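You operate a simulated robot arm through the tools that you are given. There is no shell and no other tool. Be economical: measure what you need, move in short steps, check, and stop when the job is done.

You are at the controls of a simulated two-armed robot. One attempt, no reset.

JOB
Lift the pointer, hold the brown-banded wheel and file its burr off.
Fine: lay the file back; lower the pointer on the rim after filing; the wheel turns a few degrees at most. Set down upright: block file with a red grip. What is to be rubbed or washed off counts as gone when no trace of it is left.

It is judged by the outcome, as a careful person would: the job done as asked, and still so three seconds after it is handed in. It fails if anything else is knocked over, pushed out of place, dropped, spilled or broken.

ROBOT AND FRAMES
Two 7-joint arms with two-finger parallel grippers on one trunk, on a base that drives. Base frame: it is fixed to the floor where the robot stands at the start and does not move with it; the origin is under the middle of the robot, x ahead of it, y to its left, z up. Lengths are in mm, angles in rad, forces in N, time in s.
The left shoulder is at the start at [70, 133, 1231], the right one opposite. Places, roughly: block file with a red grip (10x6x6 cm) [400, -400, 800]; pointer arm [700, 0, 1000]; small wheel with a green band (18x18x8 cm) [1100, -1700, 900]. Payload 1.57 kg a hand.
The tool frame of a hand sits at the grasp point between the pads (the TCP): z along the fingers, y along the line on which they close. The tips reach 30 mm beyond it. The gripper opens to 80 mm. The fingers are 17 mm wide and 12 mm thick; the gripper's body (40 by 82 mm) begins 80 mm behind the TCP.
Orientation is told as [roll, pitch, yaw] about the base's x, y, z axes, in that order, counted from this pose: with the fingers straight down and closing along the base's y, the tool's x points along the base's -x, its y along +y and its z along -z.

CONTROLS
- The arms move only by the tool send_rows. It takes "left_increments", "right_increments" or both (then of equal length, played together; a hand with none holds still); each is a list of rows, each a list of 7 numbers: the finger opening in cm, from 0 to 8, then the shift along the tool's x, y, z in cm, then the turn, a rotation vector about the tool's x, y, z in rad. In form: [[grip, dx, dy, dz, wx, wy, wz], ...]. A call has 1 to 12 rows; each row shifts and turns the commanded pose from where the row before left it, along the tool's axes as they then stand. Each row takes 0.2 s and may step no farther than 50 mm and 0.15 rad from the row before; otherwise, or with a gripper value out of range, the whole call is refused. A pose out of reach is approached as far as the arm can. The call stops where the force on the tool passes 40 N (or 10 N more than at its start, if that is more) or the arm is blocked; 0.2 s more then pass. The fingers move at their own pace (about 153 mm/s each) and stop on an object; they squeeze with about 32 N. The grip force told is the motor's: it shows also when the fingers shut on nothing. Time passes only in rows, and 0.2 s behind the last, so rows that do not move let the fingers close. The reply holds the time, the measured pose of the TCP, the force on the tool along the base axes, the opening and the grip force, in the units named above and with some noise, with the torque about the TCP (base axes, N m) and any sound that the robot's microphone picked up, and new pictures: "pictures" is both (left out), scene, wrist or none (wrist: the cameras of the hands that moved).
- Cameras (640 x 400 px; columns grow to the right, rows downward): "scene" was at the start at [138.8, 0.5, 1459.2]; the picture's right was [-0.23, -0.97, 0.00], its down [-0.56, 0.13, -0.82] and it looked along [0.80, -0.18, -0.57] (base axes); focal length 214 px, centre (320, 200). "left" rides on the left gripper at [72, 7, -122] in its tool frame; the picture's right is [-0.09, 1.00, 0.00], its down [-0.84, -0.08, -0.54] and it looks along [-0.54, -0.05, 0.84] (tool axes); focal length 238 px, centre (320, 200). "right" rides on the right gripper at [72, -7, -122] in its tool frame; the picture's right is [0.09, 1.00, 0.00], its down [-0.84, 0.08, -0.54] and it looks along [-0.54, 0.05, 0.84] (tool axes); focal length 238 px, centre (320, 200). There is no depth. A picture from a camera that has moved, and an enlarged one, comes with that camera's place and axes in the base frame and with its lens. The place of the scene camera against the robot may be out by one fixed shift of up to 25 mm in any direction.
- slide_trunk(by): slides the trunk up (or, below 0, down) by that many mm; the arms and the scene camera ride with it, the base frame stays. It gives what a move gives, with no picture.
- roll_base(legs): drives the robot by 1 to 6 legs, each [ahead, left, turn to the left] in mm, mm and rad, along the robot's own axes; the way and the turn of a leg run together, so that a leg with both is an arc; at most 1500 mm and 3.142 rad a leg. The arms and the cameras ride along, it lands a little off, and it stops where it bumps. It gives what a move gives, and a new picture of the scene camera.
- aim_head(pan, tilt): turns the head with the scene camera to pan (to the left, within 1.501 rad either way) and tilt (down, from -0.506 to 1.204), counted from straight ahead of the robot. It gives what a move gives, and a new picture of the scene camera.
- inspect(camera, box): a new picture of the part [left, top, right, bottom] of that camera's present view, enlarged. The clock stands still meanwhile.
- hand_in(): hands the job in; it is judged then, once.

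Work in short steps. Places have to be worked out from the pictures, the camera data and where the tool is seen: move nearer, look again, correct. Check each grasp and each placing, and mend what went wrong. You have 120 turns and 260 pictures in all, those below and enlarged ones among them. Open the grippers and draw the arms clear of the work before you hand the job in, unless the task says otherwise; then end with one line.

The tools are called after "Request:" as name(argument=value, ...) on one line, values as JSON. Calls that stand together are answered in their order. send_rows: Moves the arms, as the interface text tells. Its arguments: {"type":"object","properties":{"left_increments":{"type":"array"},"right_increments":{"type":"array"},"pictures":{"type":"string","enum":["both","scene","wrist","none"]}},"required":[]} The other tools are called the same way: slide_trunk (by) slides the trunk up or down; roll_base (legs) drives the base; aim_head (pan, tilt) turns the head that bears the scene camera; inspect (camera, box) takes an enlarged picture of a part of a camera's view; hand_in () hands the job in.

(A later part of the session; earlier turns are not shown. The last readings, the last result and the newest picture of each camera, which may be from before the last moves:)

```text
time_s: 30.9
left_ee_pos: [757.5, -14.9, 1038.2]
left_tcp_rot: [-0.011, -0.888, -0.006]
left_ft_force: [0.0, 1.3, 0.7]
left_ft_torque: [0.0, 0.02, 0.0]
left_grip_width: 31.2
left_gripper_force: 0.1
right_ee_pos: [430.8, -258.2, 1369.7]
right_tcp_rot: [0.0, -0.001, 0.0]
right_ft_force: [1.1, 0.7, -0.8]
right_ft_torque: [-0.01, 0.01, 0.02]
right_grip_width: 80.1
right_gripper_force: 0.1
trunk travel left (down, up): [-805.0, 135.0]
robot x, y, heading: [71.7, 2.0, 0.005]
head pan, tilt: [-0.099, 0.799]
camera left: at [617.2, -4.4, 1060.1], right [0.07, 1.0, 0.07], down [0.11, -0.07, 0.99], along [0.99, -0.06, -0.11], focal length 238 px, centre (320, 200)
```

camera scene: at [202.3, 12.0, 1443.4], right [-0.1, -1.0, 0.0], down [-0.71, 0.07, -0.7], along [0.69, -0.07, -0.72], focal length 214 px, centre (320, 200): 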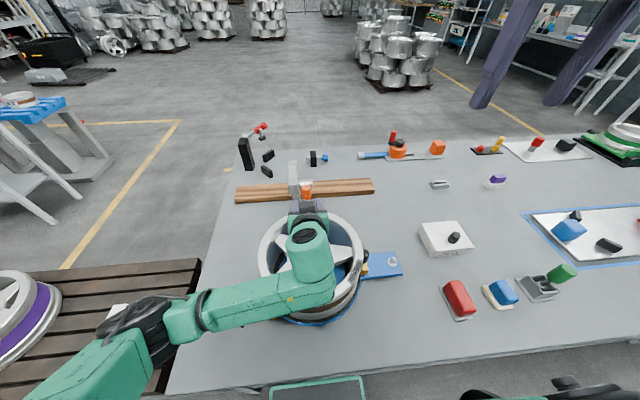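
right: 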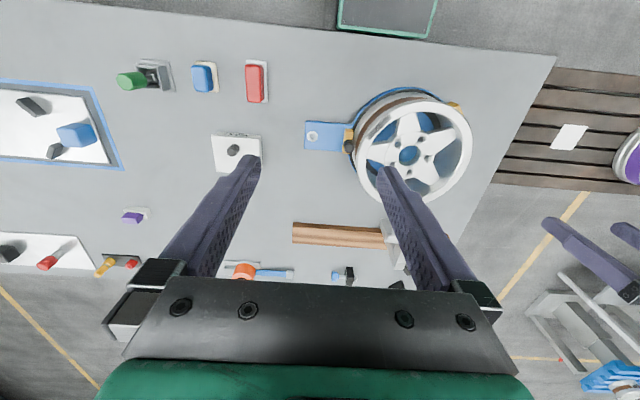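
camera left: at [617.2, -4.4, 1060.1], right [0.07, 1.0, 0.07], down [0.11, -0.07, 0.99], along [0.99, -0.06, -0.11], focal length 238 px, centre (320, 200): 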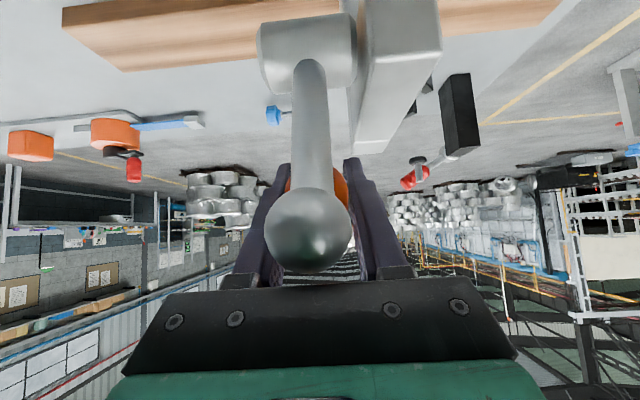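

It stays up by itself. I open to 45 mm and withdraw along the tool axis.

Request:
send_rows(left_increments=[[4.5, 0, 0, 0, 0, 0, 0], [4.5, 0, 0, -2, 0, 0, 0], [4.5, 0, 0, -4, 0, 0, 0], [4.5, 0, 0, -4.5, 0, 0, 0], [4.5, 0, 0, -4.5, 0, 0, 0], [4.5, 0, 0, -4, 0, 0, 0], [4.5, 0, 0, 0, 0, 0, 0]], pictures="both")

```text
time_s: 32.7
left_ee_pos: [626.6, 38.1, 1158.1]
left_tcp_rot: [0.125, -0.915, -0.034]
left_ft_force: [0.0, -0.5, -0.3]
left_ft_torque: [-0.02, 0.01, -0.02]
left_grip_width: 45.1
left_gripper_force: 0.0
right_ee_pos: [429.9, -257.5, 1370.6]
right_tcp_rot: [0.0, -0.001, 0.001]
right_ft_force: [0.6, 0.8, -0.7]
right_ft_torque: [-0.02, 0.05, 0.0]
right_grip_width: 79.9
right_gripper_force: 0.0
trunk travel left (down, up): [-805.0, 135.0]
robot x, y, heading: [69.4, -0.4, 0.0]
head pan, tilt: [-0.099, 0.799]
stopped in row 7 (left hand): the arm was blocked; the commanded pose is now the measured one
camera scene: at [202.3, 13.9, 1443.5], right [-0.1, -1.0, 0.0], down [-0.71, 0.07, -0.7], along [0.69, -0.07, -0.72], focal length 214 px, centre (320, 200)
camera left: at [486.1, 34.7, 1175.4], right [-0.01, 0.99, 0.15], down [0.09, -0.15, 0.99], along [1.0, 0.02, -0.08], focal length 238 px, centre (320, 200)
```

scene: 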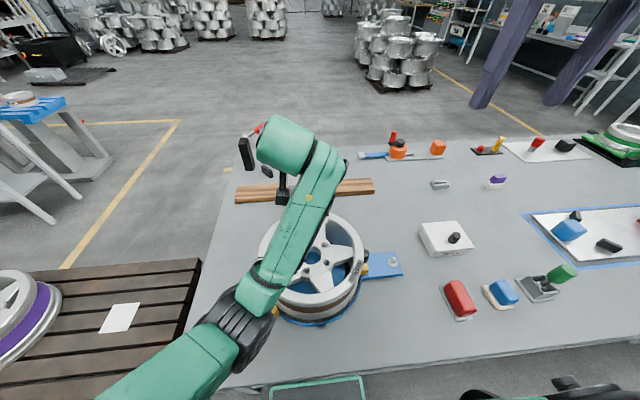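
left: 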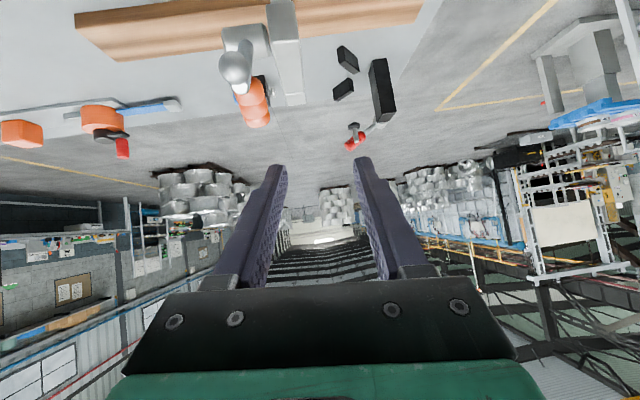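

The pointer stays raised. I recover the left arm's posture to tool-down, shifting to +y away from the pointer.

Request:
send_rows(left_increments=[[8, 0, 1.5, 0, 0.125, 0, 0], [8, -1, 1.5, 0, 0, 0.15, 0], [8, -1, 1.5, 0, 0, 0.15, 0], [8, 0, 1.5, 0, 0, 0.15, 0], [8, 1, 1.5, 0, 0, 0.15, 0], [8, 2, 1, 0, 0, 0.15, 0], [8, 2, 1, 0, 0, 0.15, 0], [8, 2, 0, 0, 0, 0, -0.03], [8, 2, 0, 0, 0, 0, 0], [8, 0, 0, 0, 0, 0, 0]], pictures="both")

```text
time_s: 34.9
left_ee_pos: [644.9, 134.4, 1155.0]
left_tcp_rot: [-0.005, -0.012, -0.011]
left_ft_force: [0.6, 0.7, 0.2]
left_ft_torque: [-0.03, -0.03, 0.02]
left_grip_width: 80.2
left_gripper_force: 0.1
left hand out of reach, approached as far as the arm can: row 4, 5, 6, 7, 8, 9
right_ee_pos: [429.0, -257.6, 1369.2]
right_tcp_rot: [-0.001, 0.001, -0.001]
right_ft_force: [-0.1, -0.1, -0.7]
right_ft_torque: [0.01, -0.02, -0.05]
right_grip_width: 80.1
right_gripper_force: 0.1
trunk travel left (down, up): [-805.0, 135.0]
robot x, y, heading: [70.0, 1.5, 0.001]
head pan, tilt: [-0.099, 0.799]
camera scene: at [202.3, 12.5, 1443.4], right [-0.1, -1.0, 0.0], down [-0.71, 0.07, -0.7], along [0.69, -0.07, -0.72], focal length 214 px, centre (320, 200)
camera left: at [571.3, 144.4, 1275.7], right [0.1, 0.99, 0.0], down [0.83, -0.08, 0.55], along [0.55, -0.06, -0.83], focal length 238 px, centre (320, 200)
```

scene: 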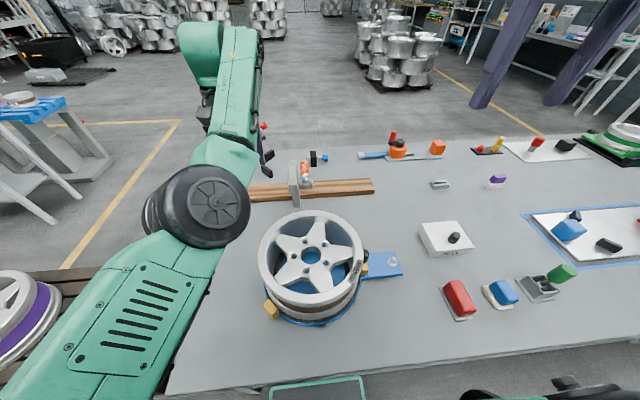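
left: 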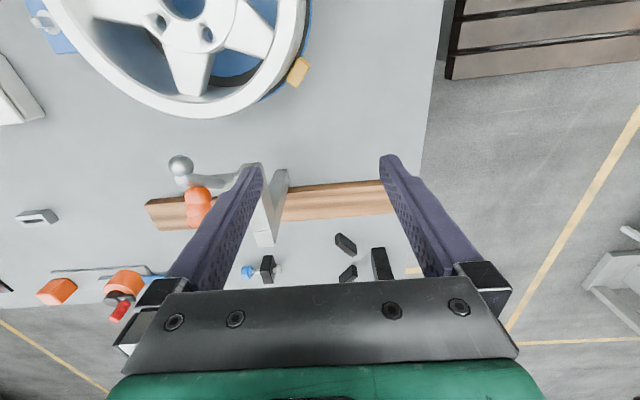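

Pointer is up by itself. I bring the left hand back over the wheel and the right hand over the red file together.

Request:
send_rows(left_increments=[[8, 2.7, -0.5, 0, 0, 0, 0], [8, 2.7, -0.5, 0, 0, 0, 0], [8, 2.7, -0.5, 0, 0, 0, 0], [8, 2.7, -0.5, 0, 0, 0, 0], [8, 2.7, -0.5, 0, 0, 0, 0], [8, 2.7, -0.5, 0, 0, 0, 0], [8, 2.7, 0, 0, 0, 0, 0], [8, 2.7, 0, 0, 0, 0, 0]], right_increments=[[8, 0.74, -2.1, 3.4, 0, 0, 0], [8, 0.74, -2.1, 3.4, 0, 0, 0], [8, 0.74, -2.1, 3.4, 0, 0, 0], [8, 0.74, -2.1, 3.4, 0, 0, 0], [8, 0.74, -2.1, 3.4, 0, 0, 0], [8, 0.74, -2.1, 3.4, 0, 0, 0], [8, 0.74, -2.1, 3.4, 0, 0, 0], [8, 0.74, -2.1, 3.4, 0, 0, 0]], pictures="wrist")

```text
time_s: 36.7
left_ee_pos: [642.7, 126.4, 1172.3]
left_tcp_rot: [-0.002, -0.011, -0.008]
left_ft_force: [-0.5, 0.2, -0.6]
left_ft_torque: [0.01, 0.0, -0.02]
left_grip_width: 80.0
left_gripper_force: 0.0
left hand out of reach, approached as far as the arm can: row 1, 2, 3, 4, 5, 6, 7, 8
right_ee_pos: [369.5, -428.4, 1097.3]
right_tcp_rot: [0.001, 0.0, 0.002]
right_ft_force: [0.1, 0.3, 1.1]
right_ft_torque: [0.02, 0.04, 0.0]
right_grip_width: 79.9
right_gripper_force: 0.1
trunk travel left (down, up): [-805.0, 135.0]
robot x, y, heading: [66.6, -4.0, -0.004]
head pan, tilt: [-0.099, 0.799]
camera right: at [298.0, -435.0, 1219.1], right [-0.09, 1.0, 0.0], down [0.84, 0.08, 0.54], along [0.54, 0.05, -0.84], focal length 238 px, centre (320, 200)
camera left: at [569.7, 136.2, 1293.1], right [0.1, 0.99, 0.0], down [0.83, -0.08, 0.55], along [0.55, -0.06, -0.83], focal length 238 px, centre (320, 200)
```

right: 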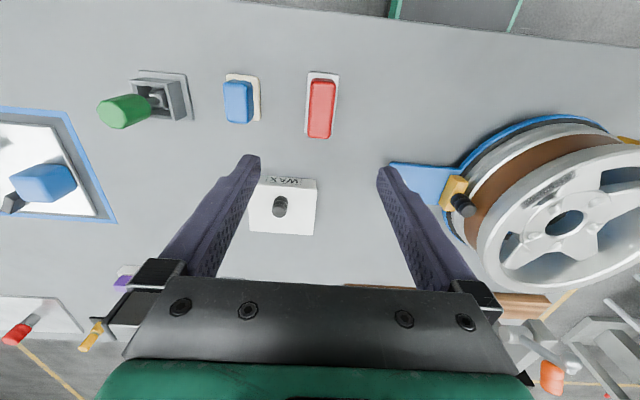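
left: 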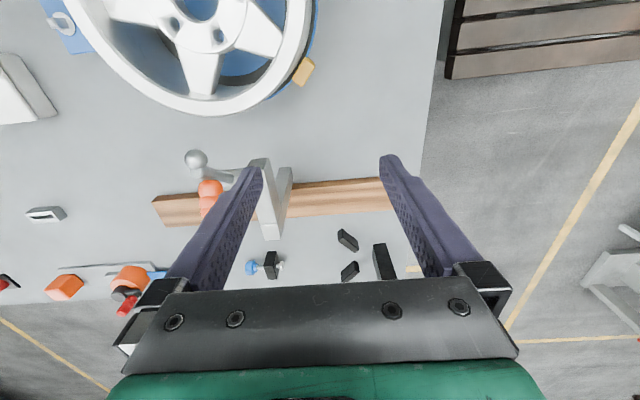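

The left arm is stuck near a joint limit. I try moving it up and inward towards its original start pose.

Request:
send_rows(left_increments=[[8, 2.5, -2.5, -2, 0, 0, 0], [8, 2.5, -2.5, -2, 0, 0, 0], [8, 2.5, -2.5, -2, 0, 0, 0], [8, 2.5, -1, -2, 0, 0, 0], [8, 2.5, 0, -2, 0, 0, 0], [8, 2.5, 0, -2, 0, 0, 0]], pictures="scene")

```text
time_s: 38.1
left_ee_pos: [600.0, 42.5, 1261.0]
left_tcp_rot: [-0.011, -0.017, -0.003]
left_ft_force: [0.1, 0.8, 0.2]
left_ft_torque: [0.02, -0.01, 0.01]
left_grip_width: 79.9
left_gripper_force: 0.0
left hand out of reach, approached as far as the arm can: row 1, 2, 3, 4, 5, 6
right_ee_pos: [370.3, -425.6, 1097.7]
right_tcp_rot: [-0.001, 0.0, 0.001]
right_ft_force: [0.3, 1.2, 0.0]
right_ft_torque: [0.0, 0.03, 0.02]
right_grip_width: 79.8
right_gripper_force: 0.0
trunk travel left (down, up): [-805.0, 135.0]
robot x, y, heading: [72.4, 2.4, 0.001]
head pan, tilt: [-0.099, 0.799]
camera scene: at [202.6, 11.9, 1443.4], right [-0.1, -0.99, 0.0], down [-0.71, 0.07, -0.7], along [0.69, -0.07, -0.72], focal length 214 px, centre (320, 200)
```

scene: 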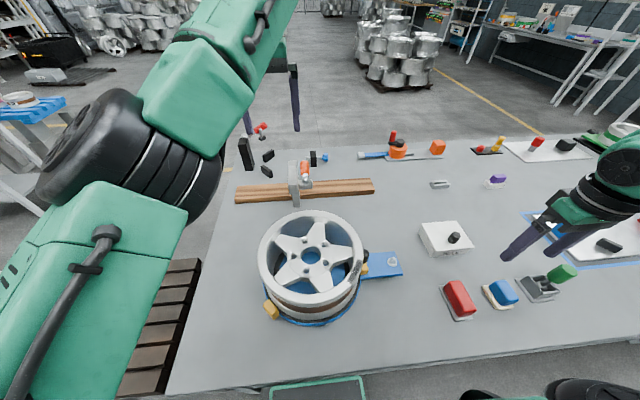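

It is moving. I use the manoeuvre that worked before: pitch forward while drawing back, then pitch back at a nearer place.

Request:
send_rows(left_increments=[[8, 2.5, 0, 0, 0, -0.14, 0], [8, 2.5, 0, 0, 0, -0.14, 0], [8, 2, 0, -1, 0, -0.14, 0], [8, 1, 0, -2, 0, -0.14, 0], [8, 0, 0, -2, 0, -0.14, 0], [8, 0, 0, -2, 0, -0.14, 0], [8, 0, 0, -2, 0, -0.14, 0], [8, 0, 0, 0, 0, 0, 0]], pictures="scene")

```text
time_s: 39.9
left_ee_pos: [691.9, 50.5, 1471.0]
left_tcp_rot: [-0.015, -0.991, 0.009]
left_ft_force: [-0.3, 0.7, -0.9]
left_ft_torque: [0.0, 0.02, -0.01]
left_grip_width: 80.1
left_gripper_force: 0.0
left hand out of reach, approached as far as the arm can: row 1, 2, 3, 4, 5, 6, 7
right_ee_pos: [369.9, -426.7, 1098.6]
right_tcp_rot: [0.0, 0.0, -0.001]
right_ft_force: [-0.1, -0.1, 0.1]
right_ft_torque: [-0.02, -0.01, 0.02]
right_grip_width: 80.1
right_gripper_force: 0.1
trunk travel left (down, up): [-805.0, 135.0]
robot x, y, heading: [70.7, -1.9, 0.001]
head pan, tilt: [-0.099, 0.799]
camera scene: at [202.6, 12.1, 1443.4], right [-0.1, -1.0, 0.0], down [-0.71, 0.07, -0.7], along [0.69, -0.07, -0.72], focal length 214 px, centre (320, 200)
```

scene: 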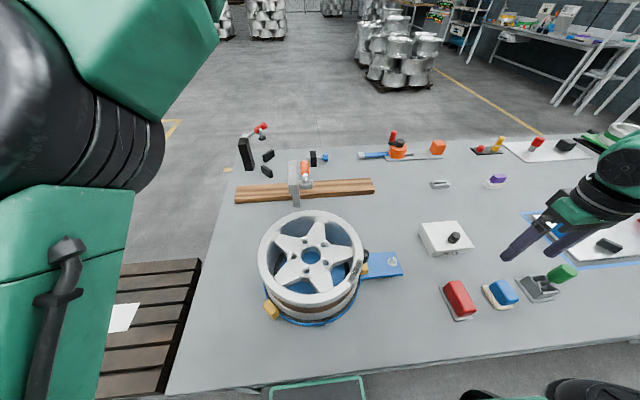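

The wrist–shoulder distance seems locked at about 525 mm, so the elbow is bent past straight to its limit. I try pulling in with large steps, down and back.

Request:
send_rows(left_increments=[[8, 4.6, 0, -1.2, 0, 0, 0], [8, 4.6, 0, -1.2, 0, 0, 0], [8, 4.6, 0, -1.2, 0, 0, 0], [8, 4.6, 0, -1.2, 0, 0, 0]], pictures="scene")

```text
time_s: 40.9
left_ee_pos: [688.8, 49.8, 1474.0]
left_tcp_rot: [-0.017, -0.991, 0.01]
left_ft_force: [1.2, -0.3, 0.4]
left_ft_torque: [0.01, 0.02, 0.01]
left_grip_width: 80.0
left_gripper_force: 0.0
left hand out of reach, approached as far as the arm can: row 1, 2, 3, 4
right_ee_pos: [369.8, -427.1, 1098.4]
right_tcp_rot: [0.0, -0.001, 0.0]
right_ft_force: [-0.2, 0.1, 0.7]
right_ft_torque: [-0.01, 0.02, 0.02]
right_grip_width: 80.1
right_gripper_force: 0.0
trunk travel left (down, up): [-805.0, 135.0]
robot x, y, heading: [73.9, 1.1, -0.005]
head pan, tilt: [-0.099, 0.799]
camera scene: at [202.3, 12.3, 1443.4], right [-0.1, -1.0, 0.0], down [-0.71, 0.07, -0.7], along [0.69, -0.07, -0.72], focal length 214 px, centre (320, 200)
```

scene: 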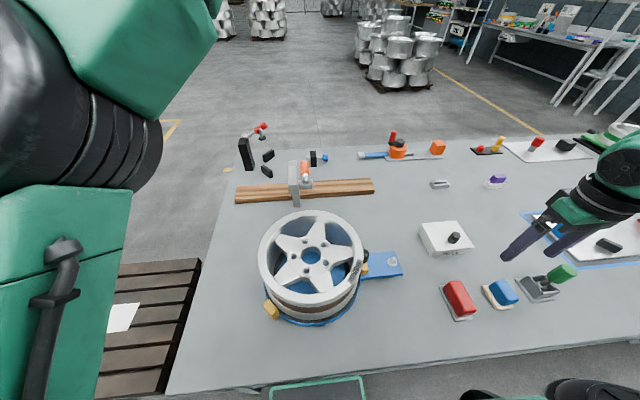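

Still locked. I now stretch the arm fully outward to straighten the elbow, so it can bend the right way.

Request:
send_rows(left_increments=[[8, -4.5, 0, 1.2, 0, 0, 0], [8, -4.5, 0, 1.2, 0, 0, 0], [8, -4.5, 0, 1.2, 0, 0, 0], [8, -4.5, 0, 1.2, 0, 0, 0], [8, -4.0, 0, 2, 0, 0, 0], [8, -4.0, 0, 2, 0, 0, 0], [8, -2.0, 0, 4, 0, 0, 0]], pictures="scene")

```text
time_s: 42.5
left_ee_pos: [689.6, 49.7, 1473.9]
left_tcp_rot: [-0.018, -0.99, 0.009]
left_ft_force: [0.1, 0.1, 0.0]
left_ft_torque: [0.04, -0.01, -0.01]
left_grip_width: 80.1
left_gripper_force: 0.0
left hand out of reach, approached as far as the arm can: row 1, 2, 3, 4, 5, 6, 7
right_ee_pos: [369.5, -426.6, 1098.7]
right_tcp_rot: [0.001, 0.001, 0.001]
right_ft_force: [0.4, -0.4, 0.3]
right_ft_torque: [0.02, 0.01, -0.02]
right_grip_width: 80.0
right_gripper_force: 0.0
trunk travel left (down, up): [-805.0, 135.0]
robot x, y, heading: [70.2, -3.1, -0.0]
head pan, tilt: [-0.099, 0.799]
camera scene: at [202.5, 12.2, 1443.4], right [-0.1, -1.0, 0.0], down [-0.71, 0.07, -0.7], along [0.69, -0.07, -0.72], focal length 214 px, centre (320, 200)
```

scene: 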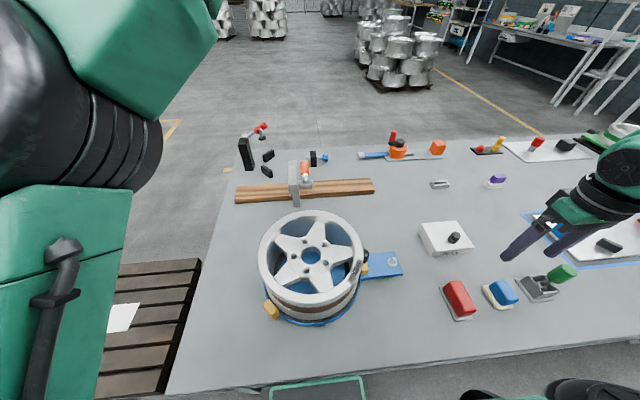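

No response; commanded pose may be stale. I nudge the trunk slightly (to reset it) and then try outward small steps.

Request:
slide_trunk(by=5)

Request:
send_rows(left_increments=[[8, 0, 1, 0, 0, 0, 0], [8, 0, 1, 0, 0, 0, 0], [8, -2, 1, 0, 0, 0, 0], [8, -2, 1, 0, 0, 0, 0]], pictures="none")

```text
time_s: 43.1
left_ee_pos: [690.6, 50.0, 1480.0]
left_tcp_rot: [-0.019, -0.992, 0.011]
left_ft_force: [0.2, 0.2, -0.3]
left_ft_torque: [0.02, 0.01, -0.01]
left_grip_width: 80.0
left_gripper_force: 0.1
right_ee_pos: [370.7, -425.0, 1103.0]
right_tcp_rot: [0.001, 0.0, 0.0]
right_ft_force: [-1.0, -0.3, -0.4]
right_ft_torque: [0.0, -0.02, 0.01]
right_grip_width: 80.3
right_gripper_force: 0.3
trunk travel left (down, up): [-810.0, 130.0]
robot x, y, heading: [67.8, 1.8, -0.003]
head pan, tilt: [-0.099, 0.799]
```

```text
time_s: 44.1
left_ee_pos: [694.3, 70.2, 1481.3]
left_tcp_rot: [-0.015, -0.99, 0.008]
left_ft_force: [0.0, -0.5, 0.2]
left_ft_torque: [-0.03, 0.02, 0.03]
left_grip_width: 79.9
left_gripper_force: 0.0
left hand out of reach, approached as far as the arm can: row 2, 3, 4
right_ee_pos: [368.5, -426.3, 1103.2]
right_tcp_rot: [0.0, 0.001, -0.001]
right_ft_force: [-0.5, -0.3, -0.3]
right_ft_torque: [0.04, 0.0, 0.0]
right_grip_width: 79.9
right_gripper_force: 0.0
trunk travel left (down, up): [-810.0, 130.0]
robot x, y, heading: [67.9, -0.8, -0.001]
head pan, tilt: [-0.099, 0.799]
```

It follows sideways; the arm is probably just straight (singular) with a stale command. I reset with the trunk and pull straight in.

Request:
slide_trunk(by=-5)

Request:
send_rows(left_increments=[[8, 4.5, 0, -1.2, 0, 0, 0], [8, 4.5, 0, -1.2, 0, 0, 0], [8, 4.5, 0, -1.2, 0, 0, 0], [8, 4.5, 0, -1.2, 0, 0, 0]], pictures="scene")

```text
time_s: 44.6
left_ee_pos: [693.9, 69.7, 1474.6]
left_tcp_rot: [-0.014, -0.986, 0.008]
left_ft_force: [0.1, 0.3, 0.8]
left_ft_torque: [-0.05, 0.04, -0.01]
left_grip_width: 79.8
left_gripper_force: 0.0
right_ee_pos: [369.9, -426.1, 1097.9]
right_tcp_rot: [0.001, 0.0, 0.0]
right_ft_force: [-0.5, -0.5, 0.6]
right_ft_torque: [-0.03, -0.02, -0.05]
right_grip_width: 79.8
right_gripper_force: 0.1
trunk travel left (down, up): [-805.0, 135.0]
robot x, y, heading: [70.1, -0.5, -0.003]
head pan, tilt: [-0.099, 0.799]
```

```text
time_s: 45.6
left_ee_pos: [684.5, 49.4, 1474.8]
left_tcp_rot: [-0.015, -0.985, 0.012]
left_ft_force: [-0.2, -0.1, -0.9]
left_ft_torque: [-0.01, 0.0, 0.01]
left_grip_width: 80.0
left_gripper_force: 0.0
left hand out of reach, approached as far as the arm can: row 1, 2, 3, 4
right_ee_pos: [369.8, -426.9, 1098.1]
right_tcp_rot: [0.0, 0.001, -0.001]
right_ft_force: [0.2, 0.6, -1.2]
right_ft_torque: [0.02, 0.04, 0.0]
right_grip_width: 80.1
right_gripper_force: 0.1
trunk travel left (down, up): [-805.0, 135.0]
robot x, y, heading: [69.1, -2.1, 0.004]
head pan, tilt: [-0.099, 0.799]
camera scene: at [202.1, 11.7, 1443.5], right [-0.1, -1.0, 0.0], down [-0.71, 0.07, -0.7], along [0.69, -0.07, -0.72], focal length 214 px, centre (320, 200)
```

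scene: 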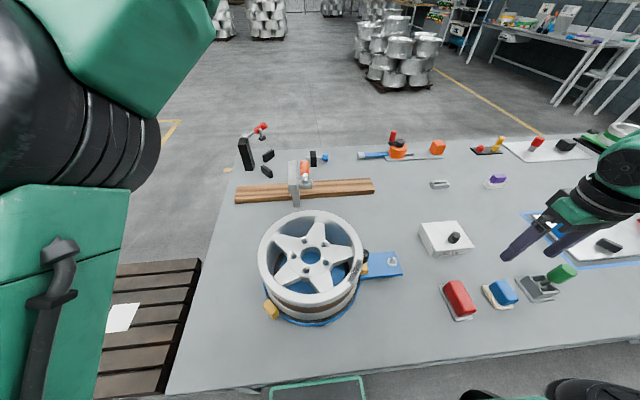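

I return the left hand to the tool-down pose from which the pull-in worked last time.

Request:
send_rows(left_increments=[[8, 3.5, 0.4, 2.3, 0, 0.14, 0], [8, 3.1, 0.4, 2.8, 0, 0.14, 0], [8, 2.7, 0.4, 3.2, 0, 0.14, 0], [8, 2.3, 0.4, 3.5, 0, 0.14, 0], [8, 1.8, 0.4, 3.8, 0, 0.14, 0], [8, 1.3, 0.4, 4.0, 0, 0.14, 0], [8, 0.7, 0.6, 4.1, 0, 0.14, 0]], pictures="none")

Request:
slide_trunk(by=3)

Request:
send_rows(left_increments=[[8, 3.5, -2.5, 0, 0, 0, 0], [8, 3.5, -2.5, 0, 0, 0, 0], [8, 3.5, -2.5, 0, 0, 0, 0], [8, 2.5, -1.8, 0, 0, -0.1375, 0]], pictures="scene")

```text
time_s: 47.2
left_ee_pos: [678.1, 80.2, 1289.5]
left_tcp_rot: [-0.077, -0.328, 0.071]
left_ft_force: [0.7, 0.8, 0.2]
left_ft_torque: [-0.1, 0.01, -0.01]
left_grip_width: 79.9
left_gripper_force: 0.1
left hand out of reach, approached as far as the arm can: row 2, 3, 4, 5, 6, 7
right_ee_pos: [370.5, -423.7, 1099.3]
right_tcp_rot: [-0.002, -0.001, 0.001]
right_ft_force: [0.0, 0.6, -0.9]
right_ft_torque: [-0.04, 0.01, -0.04]
right_grip_width: 80.1
right_gripper_force: 0.1
trunk travel left (down, up): [-805.0, 135.0]
robot x, y, heading: [71.5, -1.4, 0.005]
head pan, tilt: [-0.099, 0.799]
```

```text
time_s: 47.7
left_ee_pos: [677.1, 77.8, 1293.2]
left_tcp_rot: [-0.074, -0.33, 0.071]
left_ft_force: [0.1, 0.4, -0.3]
left_ft_torque: [-0.04, 0.0, 0.05]
left_grip_width: 80.0
left_gripper_force: 0.1
right_ee_pos: [370.9, -425.6, 1100.8]
right_tcp_rot: [0.001, 0.001, 0.0]
right_ft_force: [0.6, 0.6, 0.2]
right_ft_torque: [-0.02, -0.04, 0.02]
right_grip_width: 79.8
right_gripper_force: 0.0
trunk travel left (down, up): [-808.0, 132.0]
robot x, y, heading: [70.9, 1.6, 0.002]
head pan, tilt: [-0.099, 0.799]
```

```text
time_s: 48.7
left_ee_pos: [669.9, 49.6, 1305.7]
left_tcp_rot: [-0.076, -0.403, 0.079]
left_ft_force: [-0.1, -0.9, 0.0]
left_ft_torque: [0.04, -0.04, -0.01]
left_grip_width: 80.1
left_gripper_force: 0.0
left hand out of reach, approached as far as the arm can: row 1, 2, 3, 4
right_ee_pos: [368.4, -427.1, 1101.3]
right_tcp_rot: [0.002, -0.002, 0.001]
right_ft_force: [0.1, 0.5, -0.4]
right_ft_torque: [-0.02, -0.03, -0.01]
right_grip_width: 79.9
right_gripper_force: 0.1
trunk travel left (down, up): [-808.0, 132.0]
robot x, y, heading: [69.7, -1.7, -0.001]
head pan, tilt: [-0.099, 0.799]
camera scene: at [201.1, 11.2, 1446.5], right [-0.1, -0.99, 0.0], down [-0.71, 0.07, -0.7], along [0.69, -0.07, -0.72], focal length 214 px, centre (320, 200)
```

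scene: 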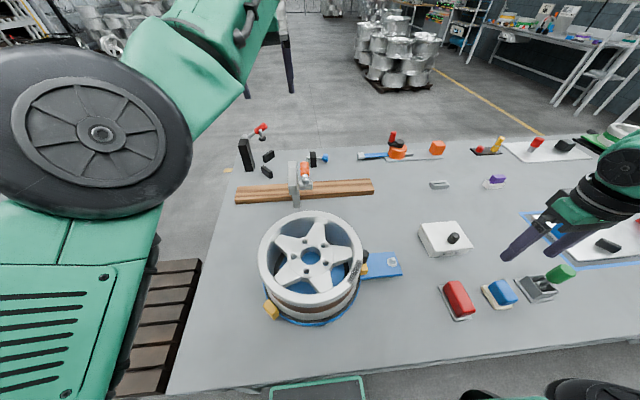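

I look at the left arm itself to understand its posture.

Request:
aim_head(pan=0.6, tilt=0.3)

```text
time_s: 49.8
left_ee_pos: [671.0, 51.0, 1304.7]
left_tcp_rot: [-0.076, -0.403, 0.081]
left_ft_force: [-0.1, -0.4, 0.7]
left_ft_torque: [-0.03, 0.0, 0.03]
left_grip_width: 79.7
left_gripper_force: 0.1
right_ee_pos: [369.2, -426.4, 1100.7]
right_tcp_rot: [0.0, 0.0, 0.0]
right_ft_force: [-0.4, 0.1, -0.3]
right_ft_torque: [-0.02, 0.01, 0.03]
right_grip_width: 80.0
right_gripper_force: 0.1
trunk travel left (down, up): [-808.0, 132.0]
robot x, y, heading: [70.3, -1.3, -0.002]
head pan, tilt: [0.6, 0.3]
camera scene: at [199.1, 72.8, 1490.8], right [0.56, -0.83, 0.0], down [-0.24, -0.17, -0.96], along [0.79, 0.54, -0.3], focal length 214 px, centre (320, 200)
```

scene: 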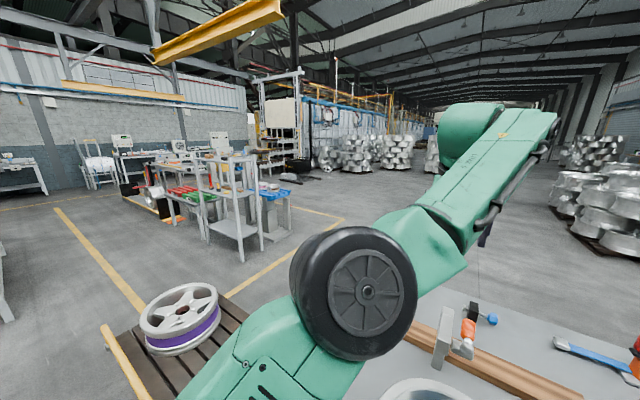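

The arm is nearly straight. I reset again and command a steady pull back to the original natural pose with tool-down orientation, with settling rows.

Request:
slide_trunk(by=-3)

Request:
send_rows(left_increments=[[8, 4.5, 1, -1, -0.05, 0.13, 0], [8, 4.5, 1, -1, -0.03, 0.13, 0], [8, 4.5, 1, 0, 0, 0.13, 0], [8, 3, 0, 0, 0, 0, -0.08], [8, 3, 0, 0, 0, 0, 0], [8, 3, 0, 0, 0, 0, 0], [8, 0, 0, 0, 0, 0, 0], [8, 0, 0, 0, 0, 0, 0], [8, 0, 0, 0, 0, 0, 0], [8, 0, 0, 0, 0, 0, 0]], pictures="scene")

```text
time_s: 50.3
left_ee_pos: [670.7, 49.1, 1301.8]
left_tcp_rot: [-0.082, -0.4, 0.08]
left_ft_force: [0.2, -0.1, 0.8]
left_ft_torque: [0.02, 0.02, 0.01]
left_grip_width: 80.2
left_gripper_force: 0.0
right_ee_pos: [369.7, -425.5, 1097.6]
right_tcp_rot: [0.0, -0.001, -0.002]
right_ft_force: [1.4, 0.2, 0.7]
right_ft_torque: [-0.04, 0.01, 0.02]
right_grip_width: 79.9
right_gripper_force: 0.0
trunk travel left (down, up): [-805.0, 135.0]
robot x, y, heading: [71.0, 0.8, 0.007]
head pan, tilt: [0.6, 0.3]
```

```text
time_s: 52.5
left_ee_pos: [599.5, 51.0, 1267.8]
left_tcp_rot: [-0.007, -0.025, 0.149]
left_ft_force: [-0.5, 0.7, -0.1]
left_ft_torque: [-0.01, 0.0, 0.0]
left_grip_width: 80.1
left_gripper_force: 0.0
left hand out of reach, approached as far as the arm can: row 1, 2, 3, 4, 5, 6
right_ee_pos: [369.9, -427.3, 1098.2]
right_tcp_rot: [0.001, 0.0, 0.001]
right_ft_force: [0.2, -0.4, 0.2]
right_ft_torque: [0.01, 0.0, 0.01]
right_grip_width: 79.8
right_gripper_force: 0.1
trunk travel left (down, up): [-805.0, 135.0]
robot x, y, heading: [67.1, 2.2, -0.0]
head pan, tilt: [0.6, 0.3]
camera scene: at [199.4, 72.8, 1487.8], right [0.56, -0.83, 0.0], down [-0.24, -0.17, -0.96], along [0.79, 0.54, -0.3], focal length 214 px, centre (320, 200)
```

scene: 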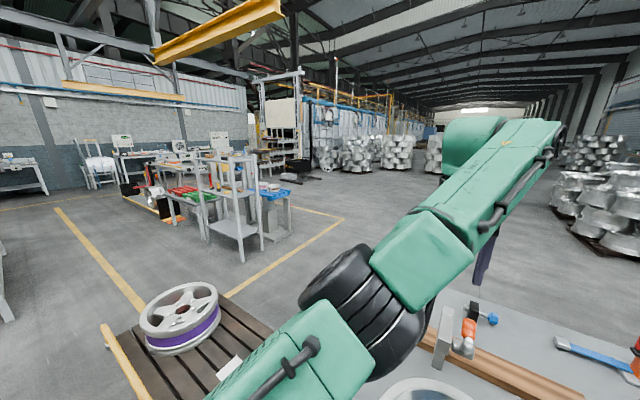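

I go exactly to the pose (652,80,1180) tool-down where the pull-in succeeded, reset, and repeat those rows.

Request:
send_rows(left_increments=[[8, -1.3, 0.8, 2.2, 0, 0, -0.05], [8, -1.3, 0.8, 2.2, 0, 0, -0.05], [8, -1.3, 0.8, 2.2, 0, 0, -0.05], [8, -1.3, 0.6, 2.2, 0, 0, 0], [8, 0, 0, 0, 0, 0, 0]], pictures="none")

Request:
roll_base(legs=[[-20, 0, 0]])

```text
time_s: 53.7
left_ee_pos: [643.8, 90.0, 1177.6]
left_tcp_rot: [-0.001, -0.011, 0.301]
left_ft_force: [0.5, 0.9, -0.3]
left_ft_torque: [-0.01, 0.01, 0.02]
left_grip_width: 79.9
left_gripper_force: 0.0
right_ee_pos: [369.4, -426.2, 1098.3]
right_tcp_rot: [0.0, -0.001, 0.001]
right_ft_force: [0.9, -0.5, -0.1]
right_ft_torque: [0.01, 0.01, 0.01]
right_grip_width: 79.9
right_gripper_force: 0.0
trunk travel left (down, up): [-805.0, 135.0]
robot x, y, heading: [67.9, 0.2, -0.001]
head pan, tilt: [0.6, 0.3]
```

```text
time_s: 54.5
left_ee_pos: [628.0, 88.9, 1175.8]
left_tcp_rot: [0.0, -0.005, 0.299]
left_ft_force: [1.3, -0.2, -0.3]
left_ft_torque: [0.03, 0.09, -0.03]
left_grip_width: 80.2
left_gripper_force: 0.0
right_ee_pos: [353.8, -425.5, 1096.5]
right_tcp_rot: [0.001, 0.003, 0.001]
right_ft_force: [0.2, 0.3, -0.2]
right_ft_torque: [-0.03, 0.05, 0.01]
right_grip_width: 80.0
right_gripper_force: 0.1
trunk travel left (down, up): [-805.0, 135.0]
robot x, y, heading: [45.9, 0.3, 0.003]
head pan, tilt: [0.6, 0.3]
camera scene: at [185.3, 72.9, 1487.2], right [0.56, -0.83, 0.0], down [-0.25, -0.17, -0.95], along [0.79, 0.54, -0.3], focal length 214 px, centre (320, 200)
```

scene: 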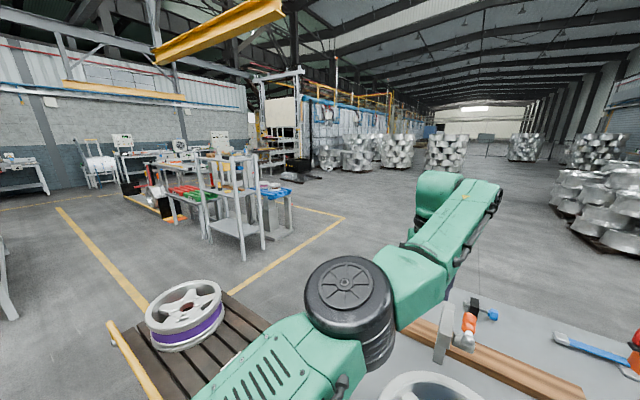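

This pose tracked without an out-of-reach flag. Now I pull in with the same rows as before, correcting the yaw.

Request:
send_rows(left_increments=[[8, 3.5, -2.5, 0, 0, 0, 0.1], [8, 3.5, -2.5, 0, 0, 0, 0.1], [8, 3.5, -2.5, 0, 0, 0, 0.1], [8, 2.5, -1.8, 0, 0, 0, 0], [8, 0, 0, 0, 0, 0, 0]], pictures="scene")

```text
time_s: 55.7
left_ee_pos: [609.6, 49.0, 1190.6]
left_tcp_rot: [0.002, -0.01, 0.0]
left_ft_force: [0.2, -0.6, -0.1]
left_ft_torque: [0.04, -0.01, -0.01]
left_grip_width: 79.9
left_gripper_force: 0.0
left hand out of reach, approached as far as the arm can: row 1, 2, 3, 4
right_ee_pos: [348.9, -425.1, 1098.4]
right_tcp_rot: [0.0, 0.0, -0.001]
right_ft_force: [0.1, -1.2, 0.2]
right_ft_torque: [0.02, 0.04, -0.03]
right_grip_width: 79.7
right_gripper_force: 0.0
trunk travel left (down, up): [-805.0, 135.0]
robot x, y, heading: [49.1, -1.3, 0.005]
head pan, tilt: [0.6, 0.3]
camera scene: at [179.9, 73.1, 1487.7], right [0.56, -0.83, 0.0], down [-0.24, -0.17, -0.96], along [0.79, 0.54, -0.3], focal length 214 px, centre (320, 200)
```

scene: 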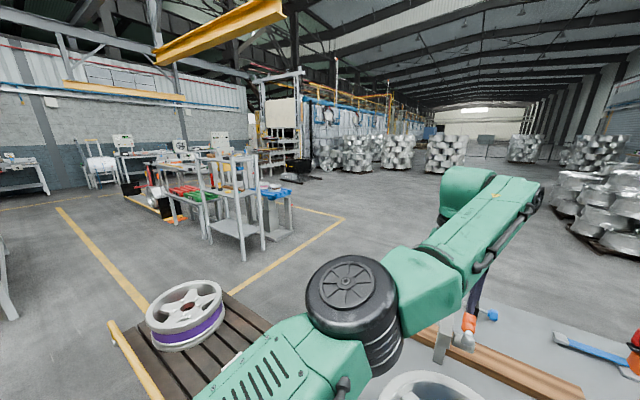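

The elbow points outward properly; maybe a wrist-joint limit blocks. I try yawing the hand the other way while pulling in.

Request:
slide_trunk(by=3)

Request:
send_rows(left_increments=[[8, 0, 0, 0, 0, 0, -0.14], [8, 0, 0, 0, 0, 0, -0.14], [8, 0, 0, 0, 0, 0, -0.14], [8, 2, 0, 0, 0, 0, -0.14], [8, 3, 0, 0, 0, 0, 0], [8, 3, 0, 0, 0, 0, 0], [8, 3, 0, 0, 0, 0, 0]], pictures="scene")

```text
time_s: 56.2
left_ee_pos: [610.6, 48.2, 1194.0]
left_tcp_rot: [0.001, -0.008, 0.001]
left_ft_force: [-0.2, -1.0, -0.3]
left_ft_torque: [0.0, -0.04, 0.0]
left_grip_width: 80.0
left_gripper_force: 0.1
right_ee_pos: [350.7, -425.8, 1101.9]
right_tcp_rot: [0.0, 0.0, -0.001]
right_ft_force: [0.4, 0.4, -0.3]
right_ft_torque: [-0.03, 0.02, -0.01]
right_grip_width: 80.0
right_gripper_force: 0.0
trunk travel left (down, up): [-808.0, 132.0]
robot x, y, heading: [46.3, 0.3, -0.001]
head pan, tilt: [0.6, 0.3]
```

```text
time_s: 57.8
left_ee_pos: [602.7, 48.3, 1209.1]
left_tcp_rot: [-0.002, -0.007, 0.562]
left_ft_force: [0.2, -0.4, -0.3]
left_ft_torque: [0.02, 0.03, 0.0]
left_grip_width: 80.1
left_gripper_force: 0.1
left hand out of reach, approached as far as the arm can: row 4, 5, 6, 7
right_ee_pos: [349.2, -424.9, 1100.3]
right_tcp_rot: [0.0, 0.0, 0.0]
right_ft_force: [-1.3, 0.0, 0.9]
right_ft_torque: [0.05, 0.0, -0.04]
right_grip_width: 80.4
right_gripper_force: 0.0
trunk travel left (down, up): [-808.0, 132.0]
robot x, y, heading: [50.1, 3.0, -0.002]
head pan, tilt: [0.6, 0.3]
camera scene: at [178.8, 73.0, 1490.8], right [0.57, -0.83, 0.0], down [-0.24, -0.17, -0.96], along [0.79, 0.54, -0.3], focal length 214 px, centre (320, 200)
```

scene: 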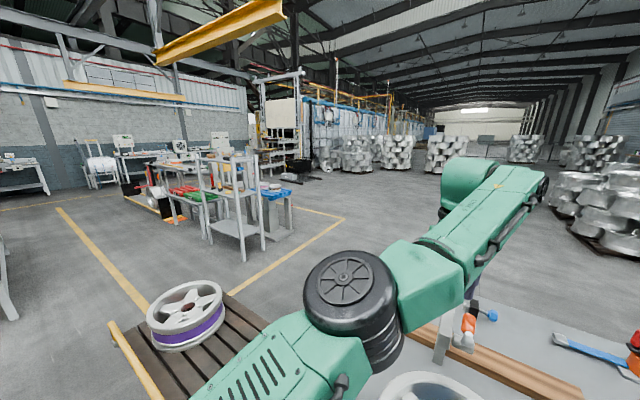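

Probably the elbow is bent slightly the wrong way; I stretch the arm fully out first (tool-down, forward), then reset and pull in.

Request:
send_rows(left_increments=[[8, 0, 0, 0, 0, 0, 0.14], [8, 0, 0, 0, 0, 0, 0.14], [8, 0, 0, 0, 0, 0, 0.14], [8, 0, 0, 0, 0, 0, 0.14], [8, -4, 1, 0, 0, 0, 0], [8, -4, 1, 0, 0, 0, 0], [8, -4, 1, 0, 0, 0, 0], [8, -4, 0, 0, 0, 0, 0], [8, -4, 0, 0, 0, 0, 0], [8, -4, 0, 0, 0, 0, 0], [8, 0, 0, 0, 0, 0, 0], [8, 0, 0, 0, 0, 0, 0]], pictures="scene")

```text
time_s: 60.4
left_ee_pos: [615.0, 61.5, 1186.3]
left_tcp_rot: [0.003, -0.008, -0.001]
left_ft_force: [-0.9, -0.3, 0.2]
left_ft_torque: [0.01, -0.01, -0.02]
left_grip_width: 80.1
left_gripper_force: 0.1
left hand out of reach, approached as far as the arm can: row 5, 6, 7, 8, 9, 10
right_ee_pos: [350.7, -426.6, 1102.2]
right_tcp_rot: [0.0, 0.001, -0.001]
right_ft_force: [0.5, 0.5, 0.3]
right_ft_torque: [-0.02, 0.0, 0.02]
right_grip_width: 80.0
right_gripper_force: 0.2
trunk travel left (down, up): [-808.0, 132.0]
robot x, y, heading: [51.5, 1.9, 0.001]
head pan, tilt: [0.6, 0.3]
camera scene: at [179.3, 73.1, 1490.8], right [0.57, -0.83, 0.0], down [-0.24, -0.17, -0.96], along [0.79, 0.54, -0.3], focal length 214 px, centre (320, 200)
```

scene: 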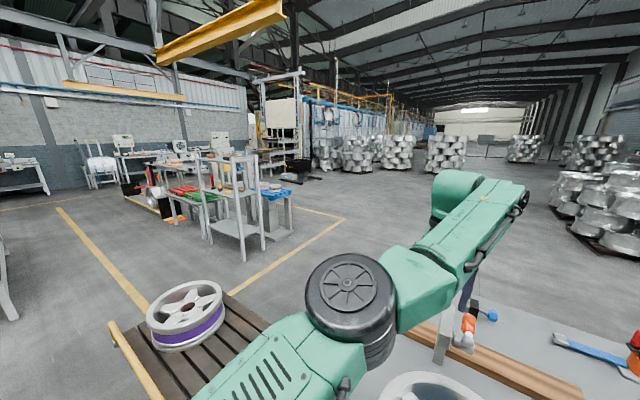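

I creep to the true maximum extension in fine steps, then make large sideways steps, which may let the elbow pass its straight point.

Request:
slide_trunk(by=-3)

Request:
send_rows(left_increments=[[8, -0.5, -0.07, -0.15, 0, 0, 0], [8, -0.5, -0.07, -0.15, 0, 0, 0], [8, -0.5, -0.07, -0.15, 0, 0, 0], [8, -0.3, -0.07, -0.1, 0, 0, 0], [8, 0, -4.8, 0, 0, 0, 0], [8, 0.5, -4.8, 0, 0, 0, 0], [8, 1.5, -4.6, 0, 0, 0, 0], [8, 2.5, -4, 0, 0, 0, 0], [8, 4, -1, 0, 0, 0, 0]], pictures="scene")

```text
time_s: 61.0
left_ee_pos: [614.9, 61.7, 1183.4]
left_tcp_rot: [0.0, -0.01, 0.0]
left_ft_force: [-0.2, -0.2, 0.0]
left_ft_torque: [-0.01, 0.0, 0.01]
left_grip_width: 80.1
left_gripper_force: 0.0
right_ee_pos: [349.4, -425.3, 1097.7]
right_tcp_rot: [0.001, 0.001, -0.001]
right_ft_force: [-0.4, 0.1, -0.3]
right_ft_torque: [-0.01, 0.0, -0.01]
right_grip_width: 80.1
right_gripper_force: 0.0
trunk travel left (down, up): [-805.0, 135.0]
robot x, y, heading: [48.0, -2.0, -0.001]
head pan, tilt: [0.6, 0.3]
```

```text
time_s: 63.0
left_ee_pos: [610.4, 42.1, 1195.5]
left_tcp_rot: [-0.024, -0.025, 0.048]
left_ft_force: [-1.3, 0.0, 0.0]
left_ft_torque: [-0.02, 0.0, -0.01]
left_grip_width: 80.0
left_gripper_force: 0.1
left hand out of reach, approached as far as the arm can: row 1, 2, 3, 4, 5, 6, 7, 8, 9
right_ee_pos: [350.7, -424.1, 1097.8]
right_tcp_rot: [-0.001, 0.0, 0.0]
right_ft_force: [0.1, 1.1, -0.2]
right_ft_torque: [-0.01, 0.0, -0.04]
right_grip_width: 80.0
right_gripper_force: 0.0
trunk travel left (down, up): [-805.0, 135.0]
robot x, y, heading: [49.4, 0.3, -0.001]
head pan, tilt: [0.6, 0.3]
camera scene: at [179.6, 74.1, 1487.7], right [0.57, -0.82, 0.0], down [-0.24, -0.17, -0.95], along [0.79, 0.54, -0.3], focal length 214 px, centre (320, 200)
```

scene: 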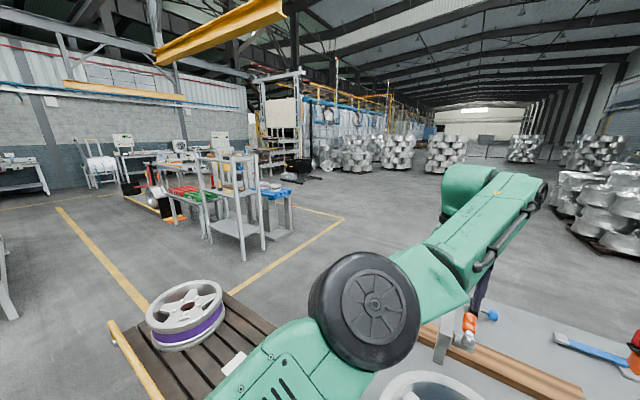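

The arm only moves on a sphere round the shoulder. I swing it out to the left as a whole (about 50°), where I can try bending it again in free space.

Request:
slide_trunk(by=3)

Request:
send_rows(left_increments=[[8, -0.5, 4.4, 0, 0, 0, -0.09], [8, -0.4, 4.4, 0, 0, 0, -0.09], [8, 0, 4.4, 0, 0, 0, -0.09], [8, 0.2, 4.4, 0, 0, 0, -0.09], [8, 0.2, 4.4, 0, 0, 0, -0.09], [8, 0.2, 4.4, 0, 0, 0, -0.09], [8, 0.4, 4.4, 0, 0, 0, -0.09], [8, 0.5, 4.4, 0, 0, 0, -0.09], [8, 1, 4.4, 0, 0, 0, -0.09], [8, 1, 4.4, 0, 0, 0, -0.09]], pictures="scene")

```text
time_s: 63.5
left_ee_pos: [610.7, 41.4, 1199.4]
left_tcp_rot: [-0.024, -0.027, 0.047]
left_ft_force: [-0.1, -0.5, 0.0]
left_ft_torque: [0.02, 0.04, -0.01]
left_grip_width: 80.1
left_gripper_force: 0.1
right_ee_pos: [350.0, -425.8, 1100.6]
right_tcp_rot: [-0.001, 0.0, 0.0]
right_ft_force: [0.8, 0.2, -0.2]
right_ft_torque: [0.02, 0.02, -0.01]
right_grip_width: 80.0
right_gripper_force: 0.1
trunk travel left (down, up): [-808.0, 132.0]
robot x, y, heading: [48.2, -1.0, 0.001]
head pan, tilt: [0.6, 0.3]
```

```text
time_s: 65.7
left_ee_pos: [411.2, 387.3, 1193.5]
left_tcp_rot: [-0.035, 0.002, 0.951]
left_ft_force: [0.5, 0.3, -0.1]
left_ft_torque: [-0.01, -0.01, 0.01]
left_grip_width: 80.0
left_gripper_force: 0.0
left hand out of reach, approached as far as the arm can: row 1, 2
right_ee_pos: [349.1, -425.9, 1101.3]
right_tcp_rot: [0.001, -0.001, 0.0]
right_ft_force: [0.2, -0.7, 0.4]
right_ft_torque: [0.0, 0.0, 0.01]
right_grip_width: 79.9
right_gripper_force: 0.0
trunk travel left (down, up): [-808.0, 132.0]
robot x, y, heading: [45.5, 3.8, -0.0]
head pan, tilt: [0.6, 0.3]
camera scene: at [178.0, 73.8, 1490.9], right [0.56, -0.83, 0.0], down [-0.24, -0.17, -0.96], along [0.79, 0.54, -0.3], focal length 214 px, centre (320, 200)
```

scene: 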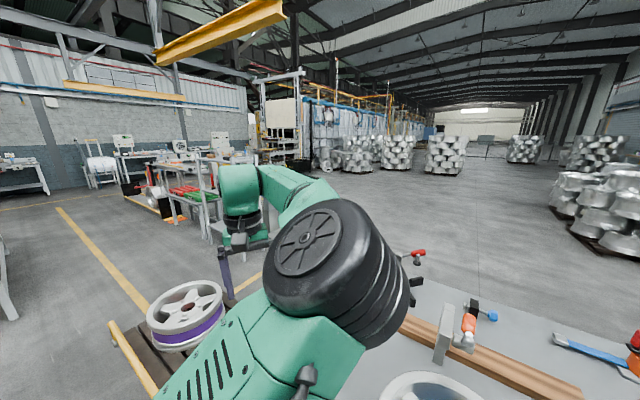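

It has unlocked: the elbow is bent now. I bring the hand back over the wheel's left side at (500,130,1200) while unwinding the yaw.

Request:
send_rows(left_increments=[[8, 1.57, -2.22, 0, 0, 0, 0.095], [8, 1.36, -2.36, 0, 0, 0, 0.095], [8, 1.13, -2.47, 0, 0, 0, 0.095], [8, 0.89, -2.57, 0, 0, 0, 0.095], [8, 0.64, -2.64, 0, 0, 0, 0.095], [8, 0.39, -2.7, 0, 0, 0, 0.095], [8, 0.12, -2.72, 0, 0, 0, 0.095], [8, -0.13, -2.72, 0, 0, 0, 0.095], [8, -0.38, -2.69, 0, 0, 0, 0.095], [8, -0.65, -2.64, 0, 0, 0, 0.095]], pictures="scene")

```text
time_s: 67.9
left_ee_pos: [557.8, 222.6, 1226.9]
left_tcp_rot: [-0.054, -0.031, 0.02]
left_ft_force: [0.0, 0.0, -0.9]
left_ft_torque: [0.03, 0.0, 0.02]
left_grip_width: 80.1
left_gripper_force: 0.0
left hand out of reach, approached as far as the arm can: row 4, 5, 6, 7, 8, 9, 10
right_ee_pos: [351.0, -427.5, 1101.0]
right_tcp_rot: [0.001, 0.0, 0.0]
right_ft_force: [0.0, -0.2, -0.3]
right_ft_torque: [-0.01, -0.01, 0.01]
right_grip_width: 79.9
right_gripper_force: 0.1
trunk travel left (down, up): [-808.0, 132.0]
robot x, y, heading: [52.1, -2.4, -0.003]
head pan, tilt: [0.6, 0.3]
camera scene: at [179.8, 72.2, 1490.7], right [0.57, -0.82, 0.0], down [-0.24, -0.17, -0.96], along [0.79, 0.54, -0.3], focal length 214 px, centre (320, 200)
```

scene: 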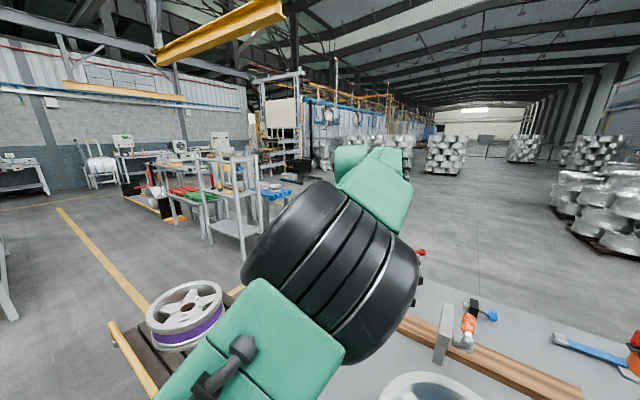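

It straightened again. I go back left to the bent pose and pull the hand much closer in, so the elbow can settle outward.

Request:
slide_trunk(by=-3)

Request:
send_rows(left_increments=[[8, 0, 4, 0, 0, 0, -0.14], [8, 0.2, 4, 0, 0, 0, -0.14], [8, 0.4, 4, 0, 0, 0, -0.14], [8, 1, 3.5, 0, 0, 0, -0.14], [8, 2, 3, 0, 0, 0, -0.14], [8, 3, 1.5, 0, 0, 0, -0.14], [8, 3.5, 0, 0, 0, 0, 0], [8, 3.5, 0, 0, 0, 0, 0], [8, 3, 0, 1, 0, 0, 0], [8, 0, 0, 2, 0, 0, 0]], pictures="scene")

```text
time_s: 68.4
left_ee_pos: [558.1, 223.5, 1221.8]
left_tcp_rot: [-0.051, -0.026, 0.021]
left_ft_force: [-1.0, -0.5, -0.4]
left_ft_torque: [-0.03, 0.0, 0.0]
left_grip_width: 80.0
left_gripper_force: 0.0
right_ee_pos: [349.2, -425.7, 1097.1]
right_tcp_rot: [0.001, 0.001, 0.0]
right_ft_force: [-0.1, 0.5, 0.2]
right_ft_torque: [0.0, -0.01, 0.01]
right_grip_width: 79.9
right_gripper_force: 0.1
trunk travel left (down, up): [-805.0, 135.0]
robot x, y, heading: [47.5, -1.9, -0.001]
head pan, tilt: [0.6, 0.3]
```

```text
time_s: 70.6
left_ee_pos: [425.0, 369.8, 1190.1]
left_tcp_rot: [-0.035, 0.003, 0.835]
left_ft_force: [-0.5, 0.1, 0.1]
left_ft_torque: [0.0, -0.01, -0.01]
left_grip_width: 79.9
left_gripper_force: 0.2
left hand out of reach, approached as far as the arm can: row 7, 8, 9
right_ee_pos: [350.5, -425.6, 1098.2]
right_tcp_rot: [0.0, -0.001, -0.001]
right_ft_force: [0.4, -0.3, 0.5]
right_ft_torque: [-0.01, 0.01, 0.0]
right_grip_width: 79.7
right_gripper_force: 0.0
trunk travel left (down, up): [-805.0, 135.0]
robot x, y, heading: [50.0, -1.6, 0.002]
head pan, tilt: [0.6, 0.3]
camera scene: at [180.0, 73.4, 1487.7], right [0.56, -0.83, 0.0], down [-0.24, -0.17, -0.96], along [0.79, 0.54, -0.3], focal length 214 px, centre (320, 200)
```

scene: 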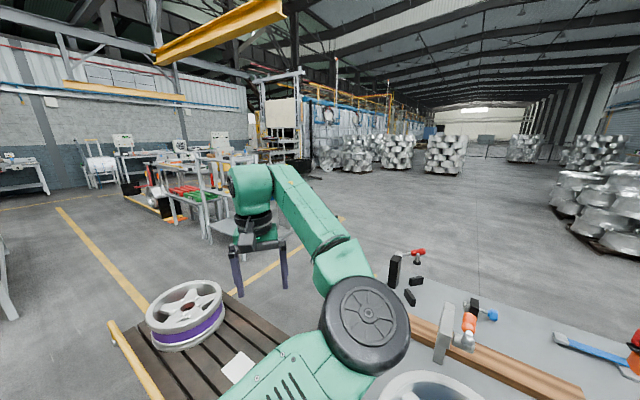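

The elbow is well bent but on the inner side. I raise the hand and draw it inward so the elbow can drop below.

Request:
slide_trunk(by=3)

Request:
send_rows(left_increments=[[8, 0, 0, -4, 0, 0, 0], [8, 0, 0, -4, 0, 0, 0], [8, 0, 0, -4, 0, 0, 0], [8, 1, -1, -4, 0, 0, 0.1], [8, 1, -3, -2, 0, 0, 0.1], [8, 1, -3, 0, 0, 0, 0.1], [8, 1, -3, 0, 0, 0, 0.1], [8, 1, -3, 0, 0, 0, 0.1], [8, 0, -3, 0, 0, 0, 0.1], [8, 0, -3, 0, 0, 0, 0.1]], pictures="scene")

```text
time_s: 71.1
left_ee_pos: [423.9, 369.4, 1194.4]
left_tcp_rot: [-0.035, 0.0, 0.839]
left_ft_force: [0.2, -0.4, 0.3]
left_ft_torque: [-0.01, -0.02, -0.01]
left_grip_width: 80.0
left_gripper_force: 0.1
right_ee_pos: [349.9, -426.0, 1101.8]
right_tcp_rot: [0.002, 0.002, 0.001]
right_ft_force: [-0.9, 0.2, -0.7]
right_ft_torque: [0.01, -0.01, 0.0]
right_grip_width: 80.0
right_gripper_force: 0.0
trunk travel left (down, up): [-808.0, 132.0]
robot x, y, heading: [47.0, -4.0, 0.003]
head pan, tilt: [0.6, 0.3]
```

```text
time_s: 73.3
left_ee_pos: [472.9, 186.3, 1379.8]
left_tcp_rot: [-0.038, -0.026, 0.139]
left_ft_force: [0.9, -0.6, -0.2]
left_ft_torque: [-0.01, 0.01, 0.01]
left_grip_width: 80.0
left_gripper_force: 0.1
left hand out of reach, approached as far as the arm can: row 10
right_ee_pos: [349.1, -426.7, 1100.4]
right_tcp_rot: [0.002, -0.001, 0.001]
right_ft_force: [-0.5, 0.1, -0.1]
right_ft_torque: [0.05, -0.03, 0.0]
right_grip_width: 79.9
right_gripper_force: 0.1
trunk travel left (down, up): [-808.0, 132.0]
robot x, y, heading: [46.0, 1.5, 0.0]
head pan, tilt: [0.6, 0.3]
camera scene: at [179.3, 72.0, 1490.8], right [0.57, -0.82, 0.0], down [-0.24, -0.17, -0.96], along [0.79, 0.54, -0.3], focal length 214 px, centre (320, 200)
```

scene: 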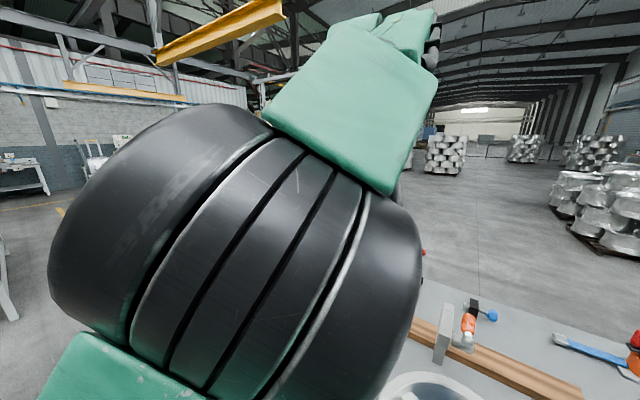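

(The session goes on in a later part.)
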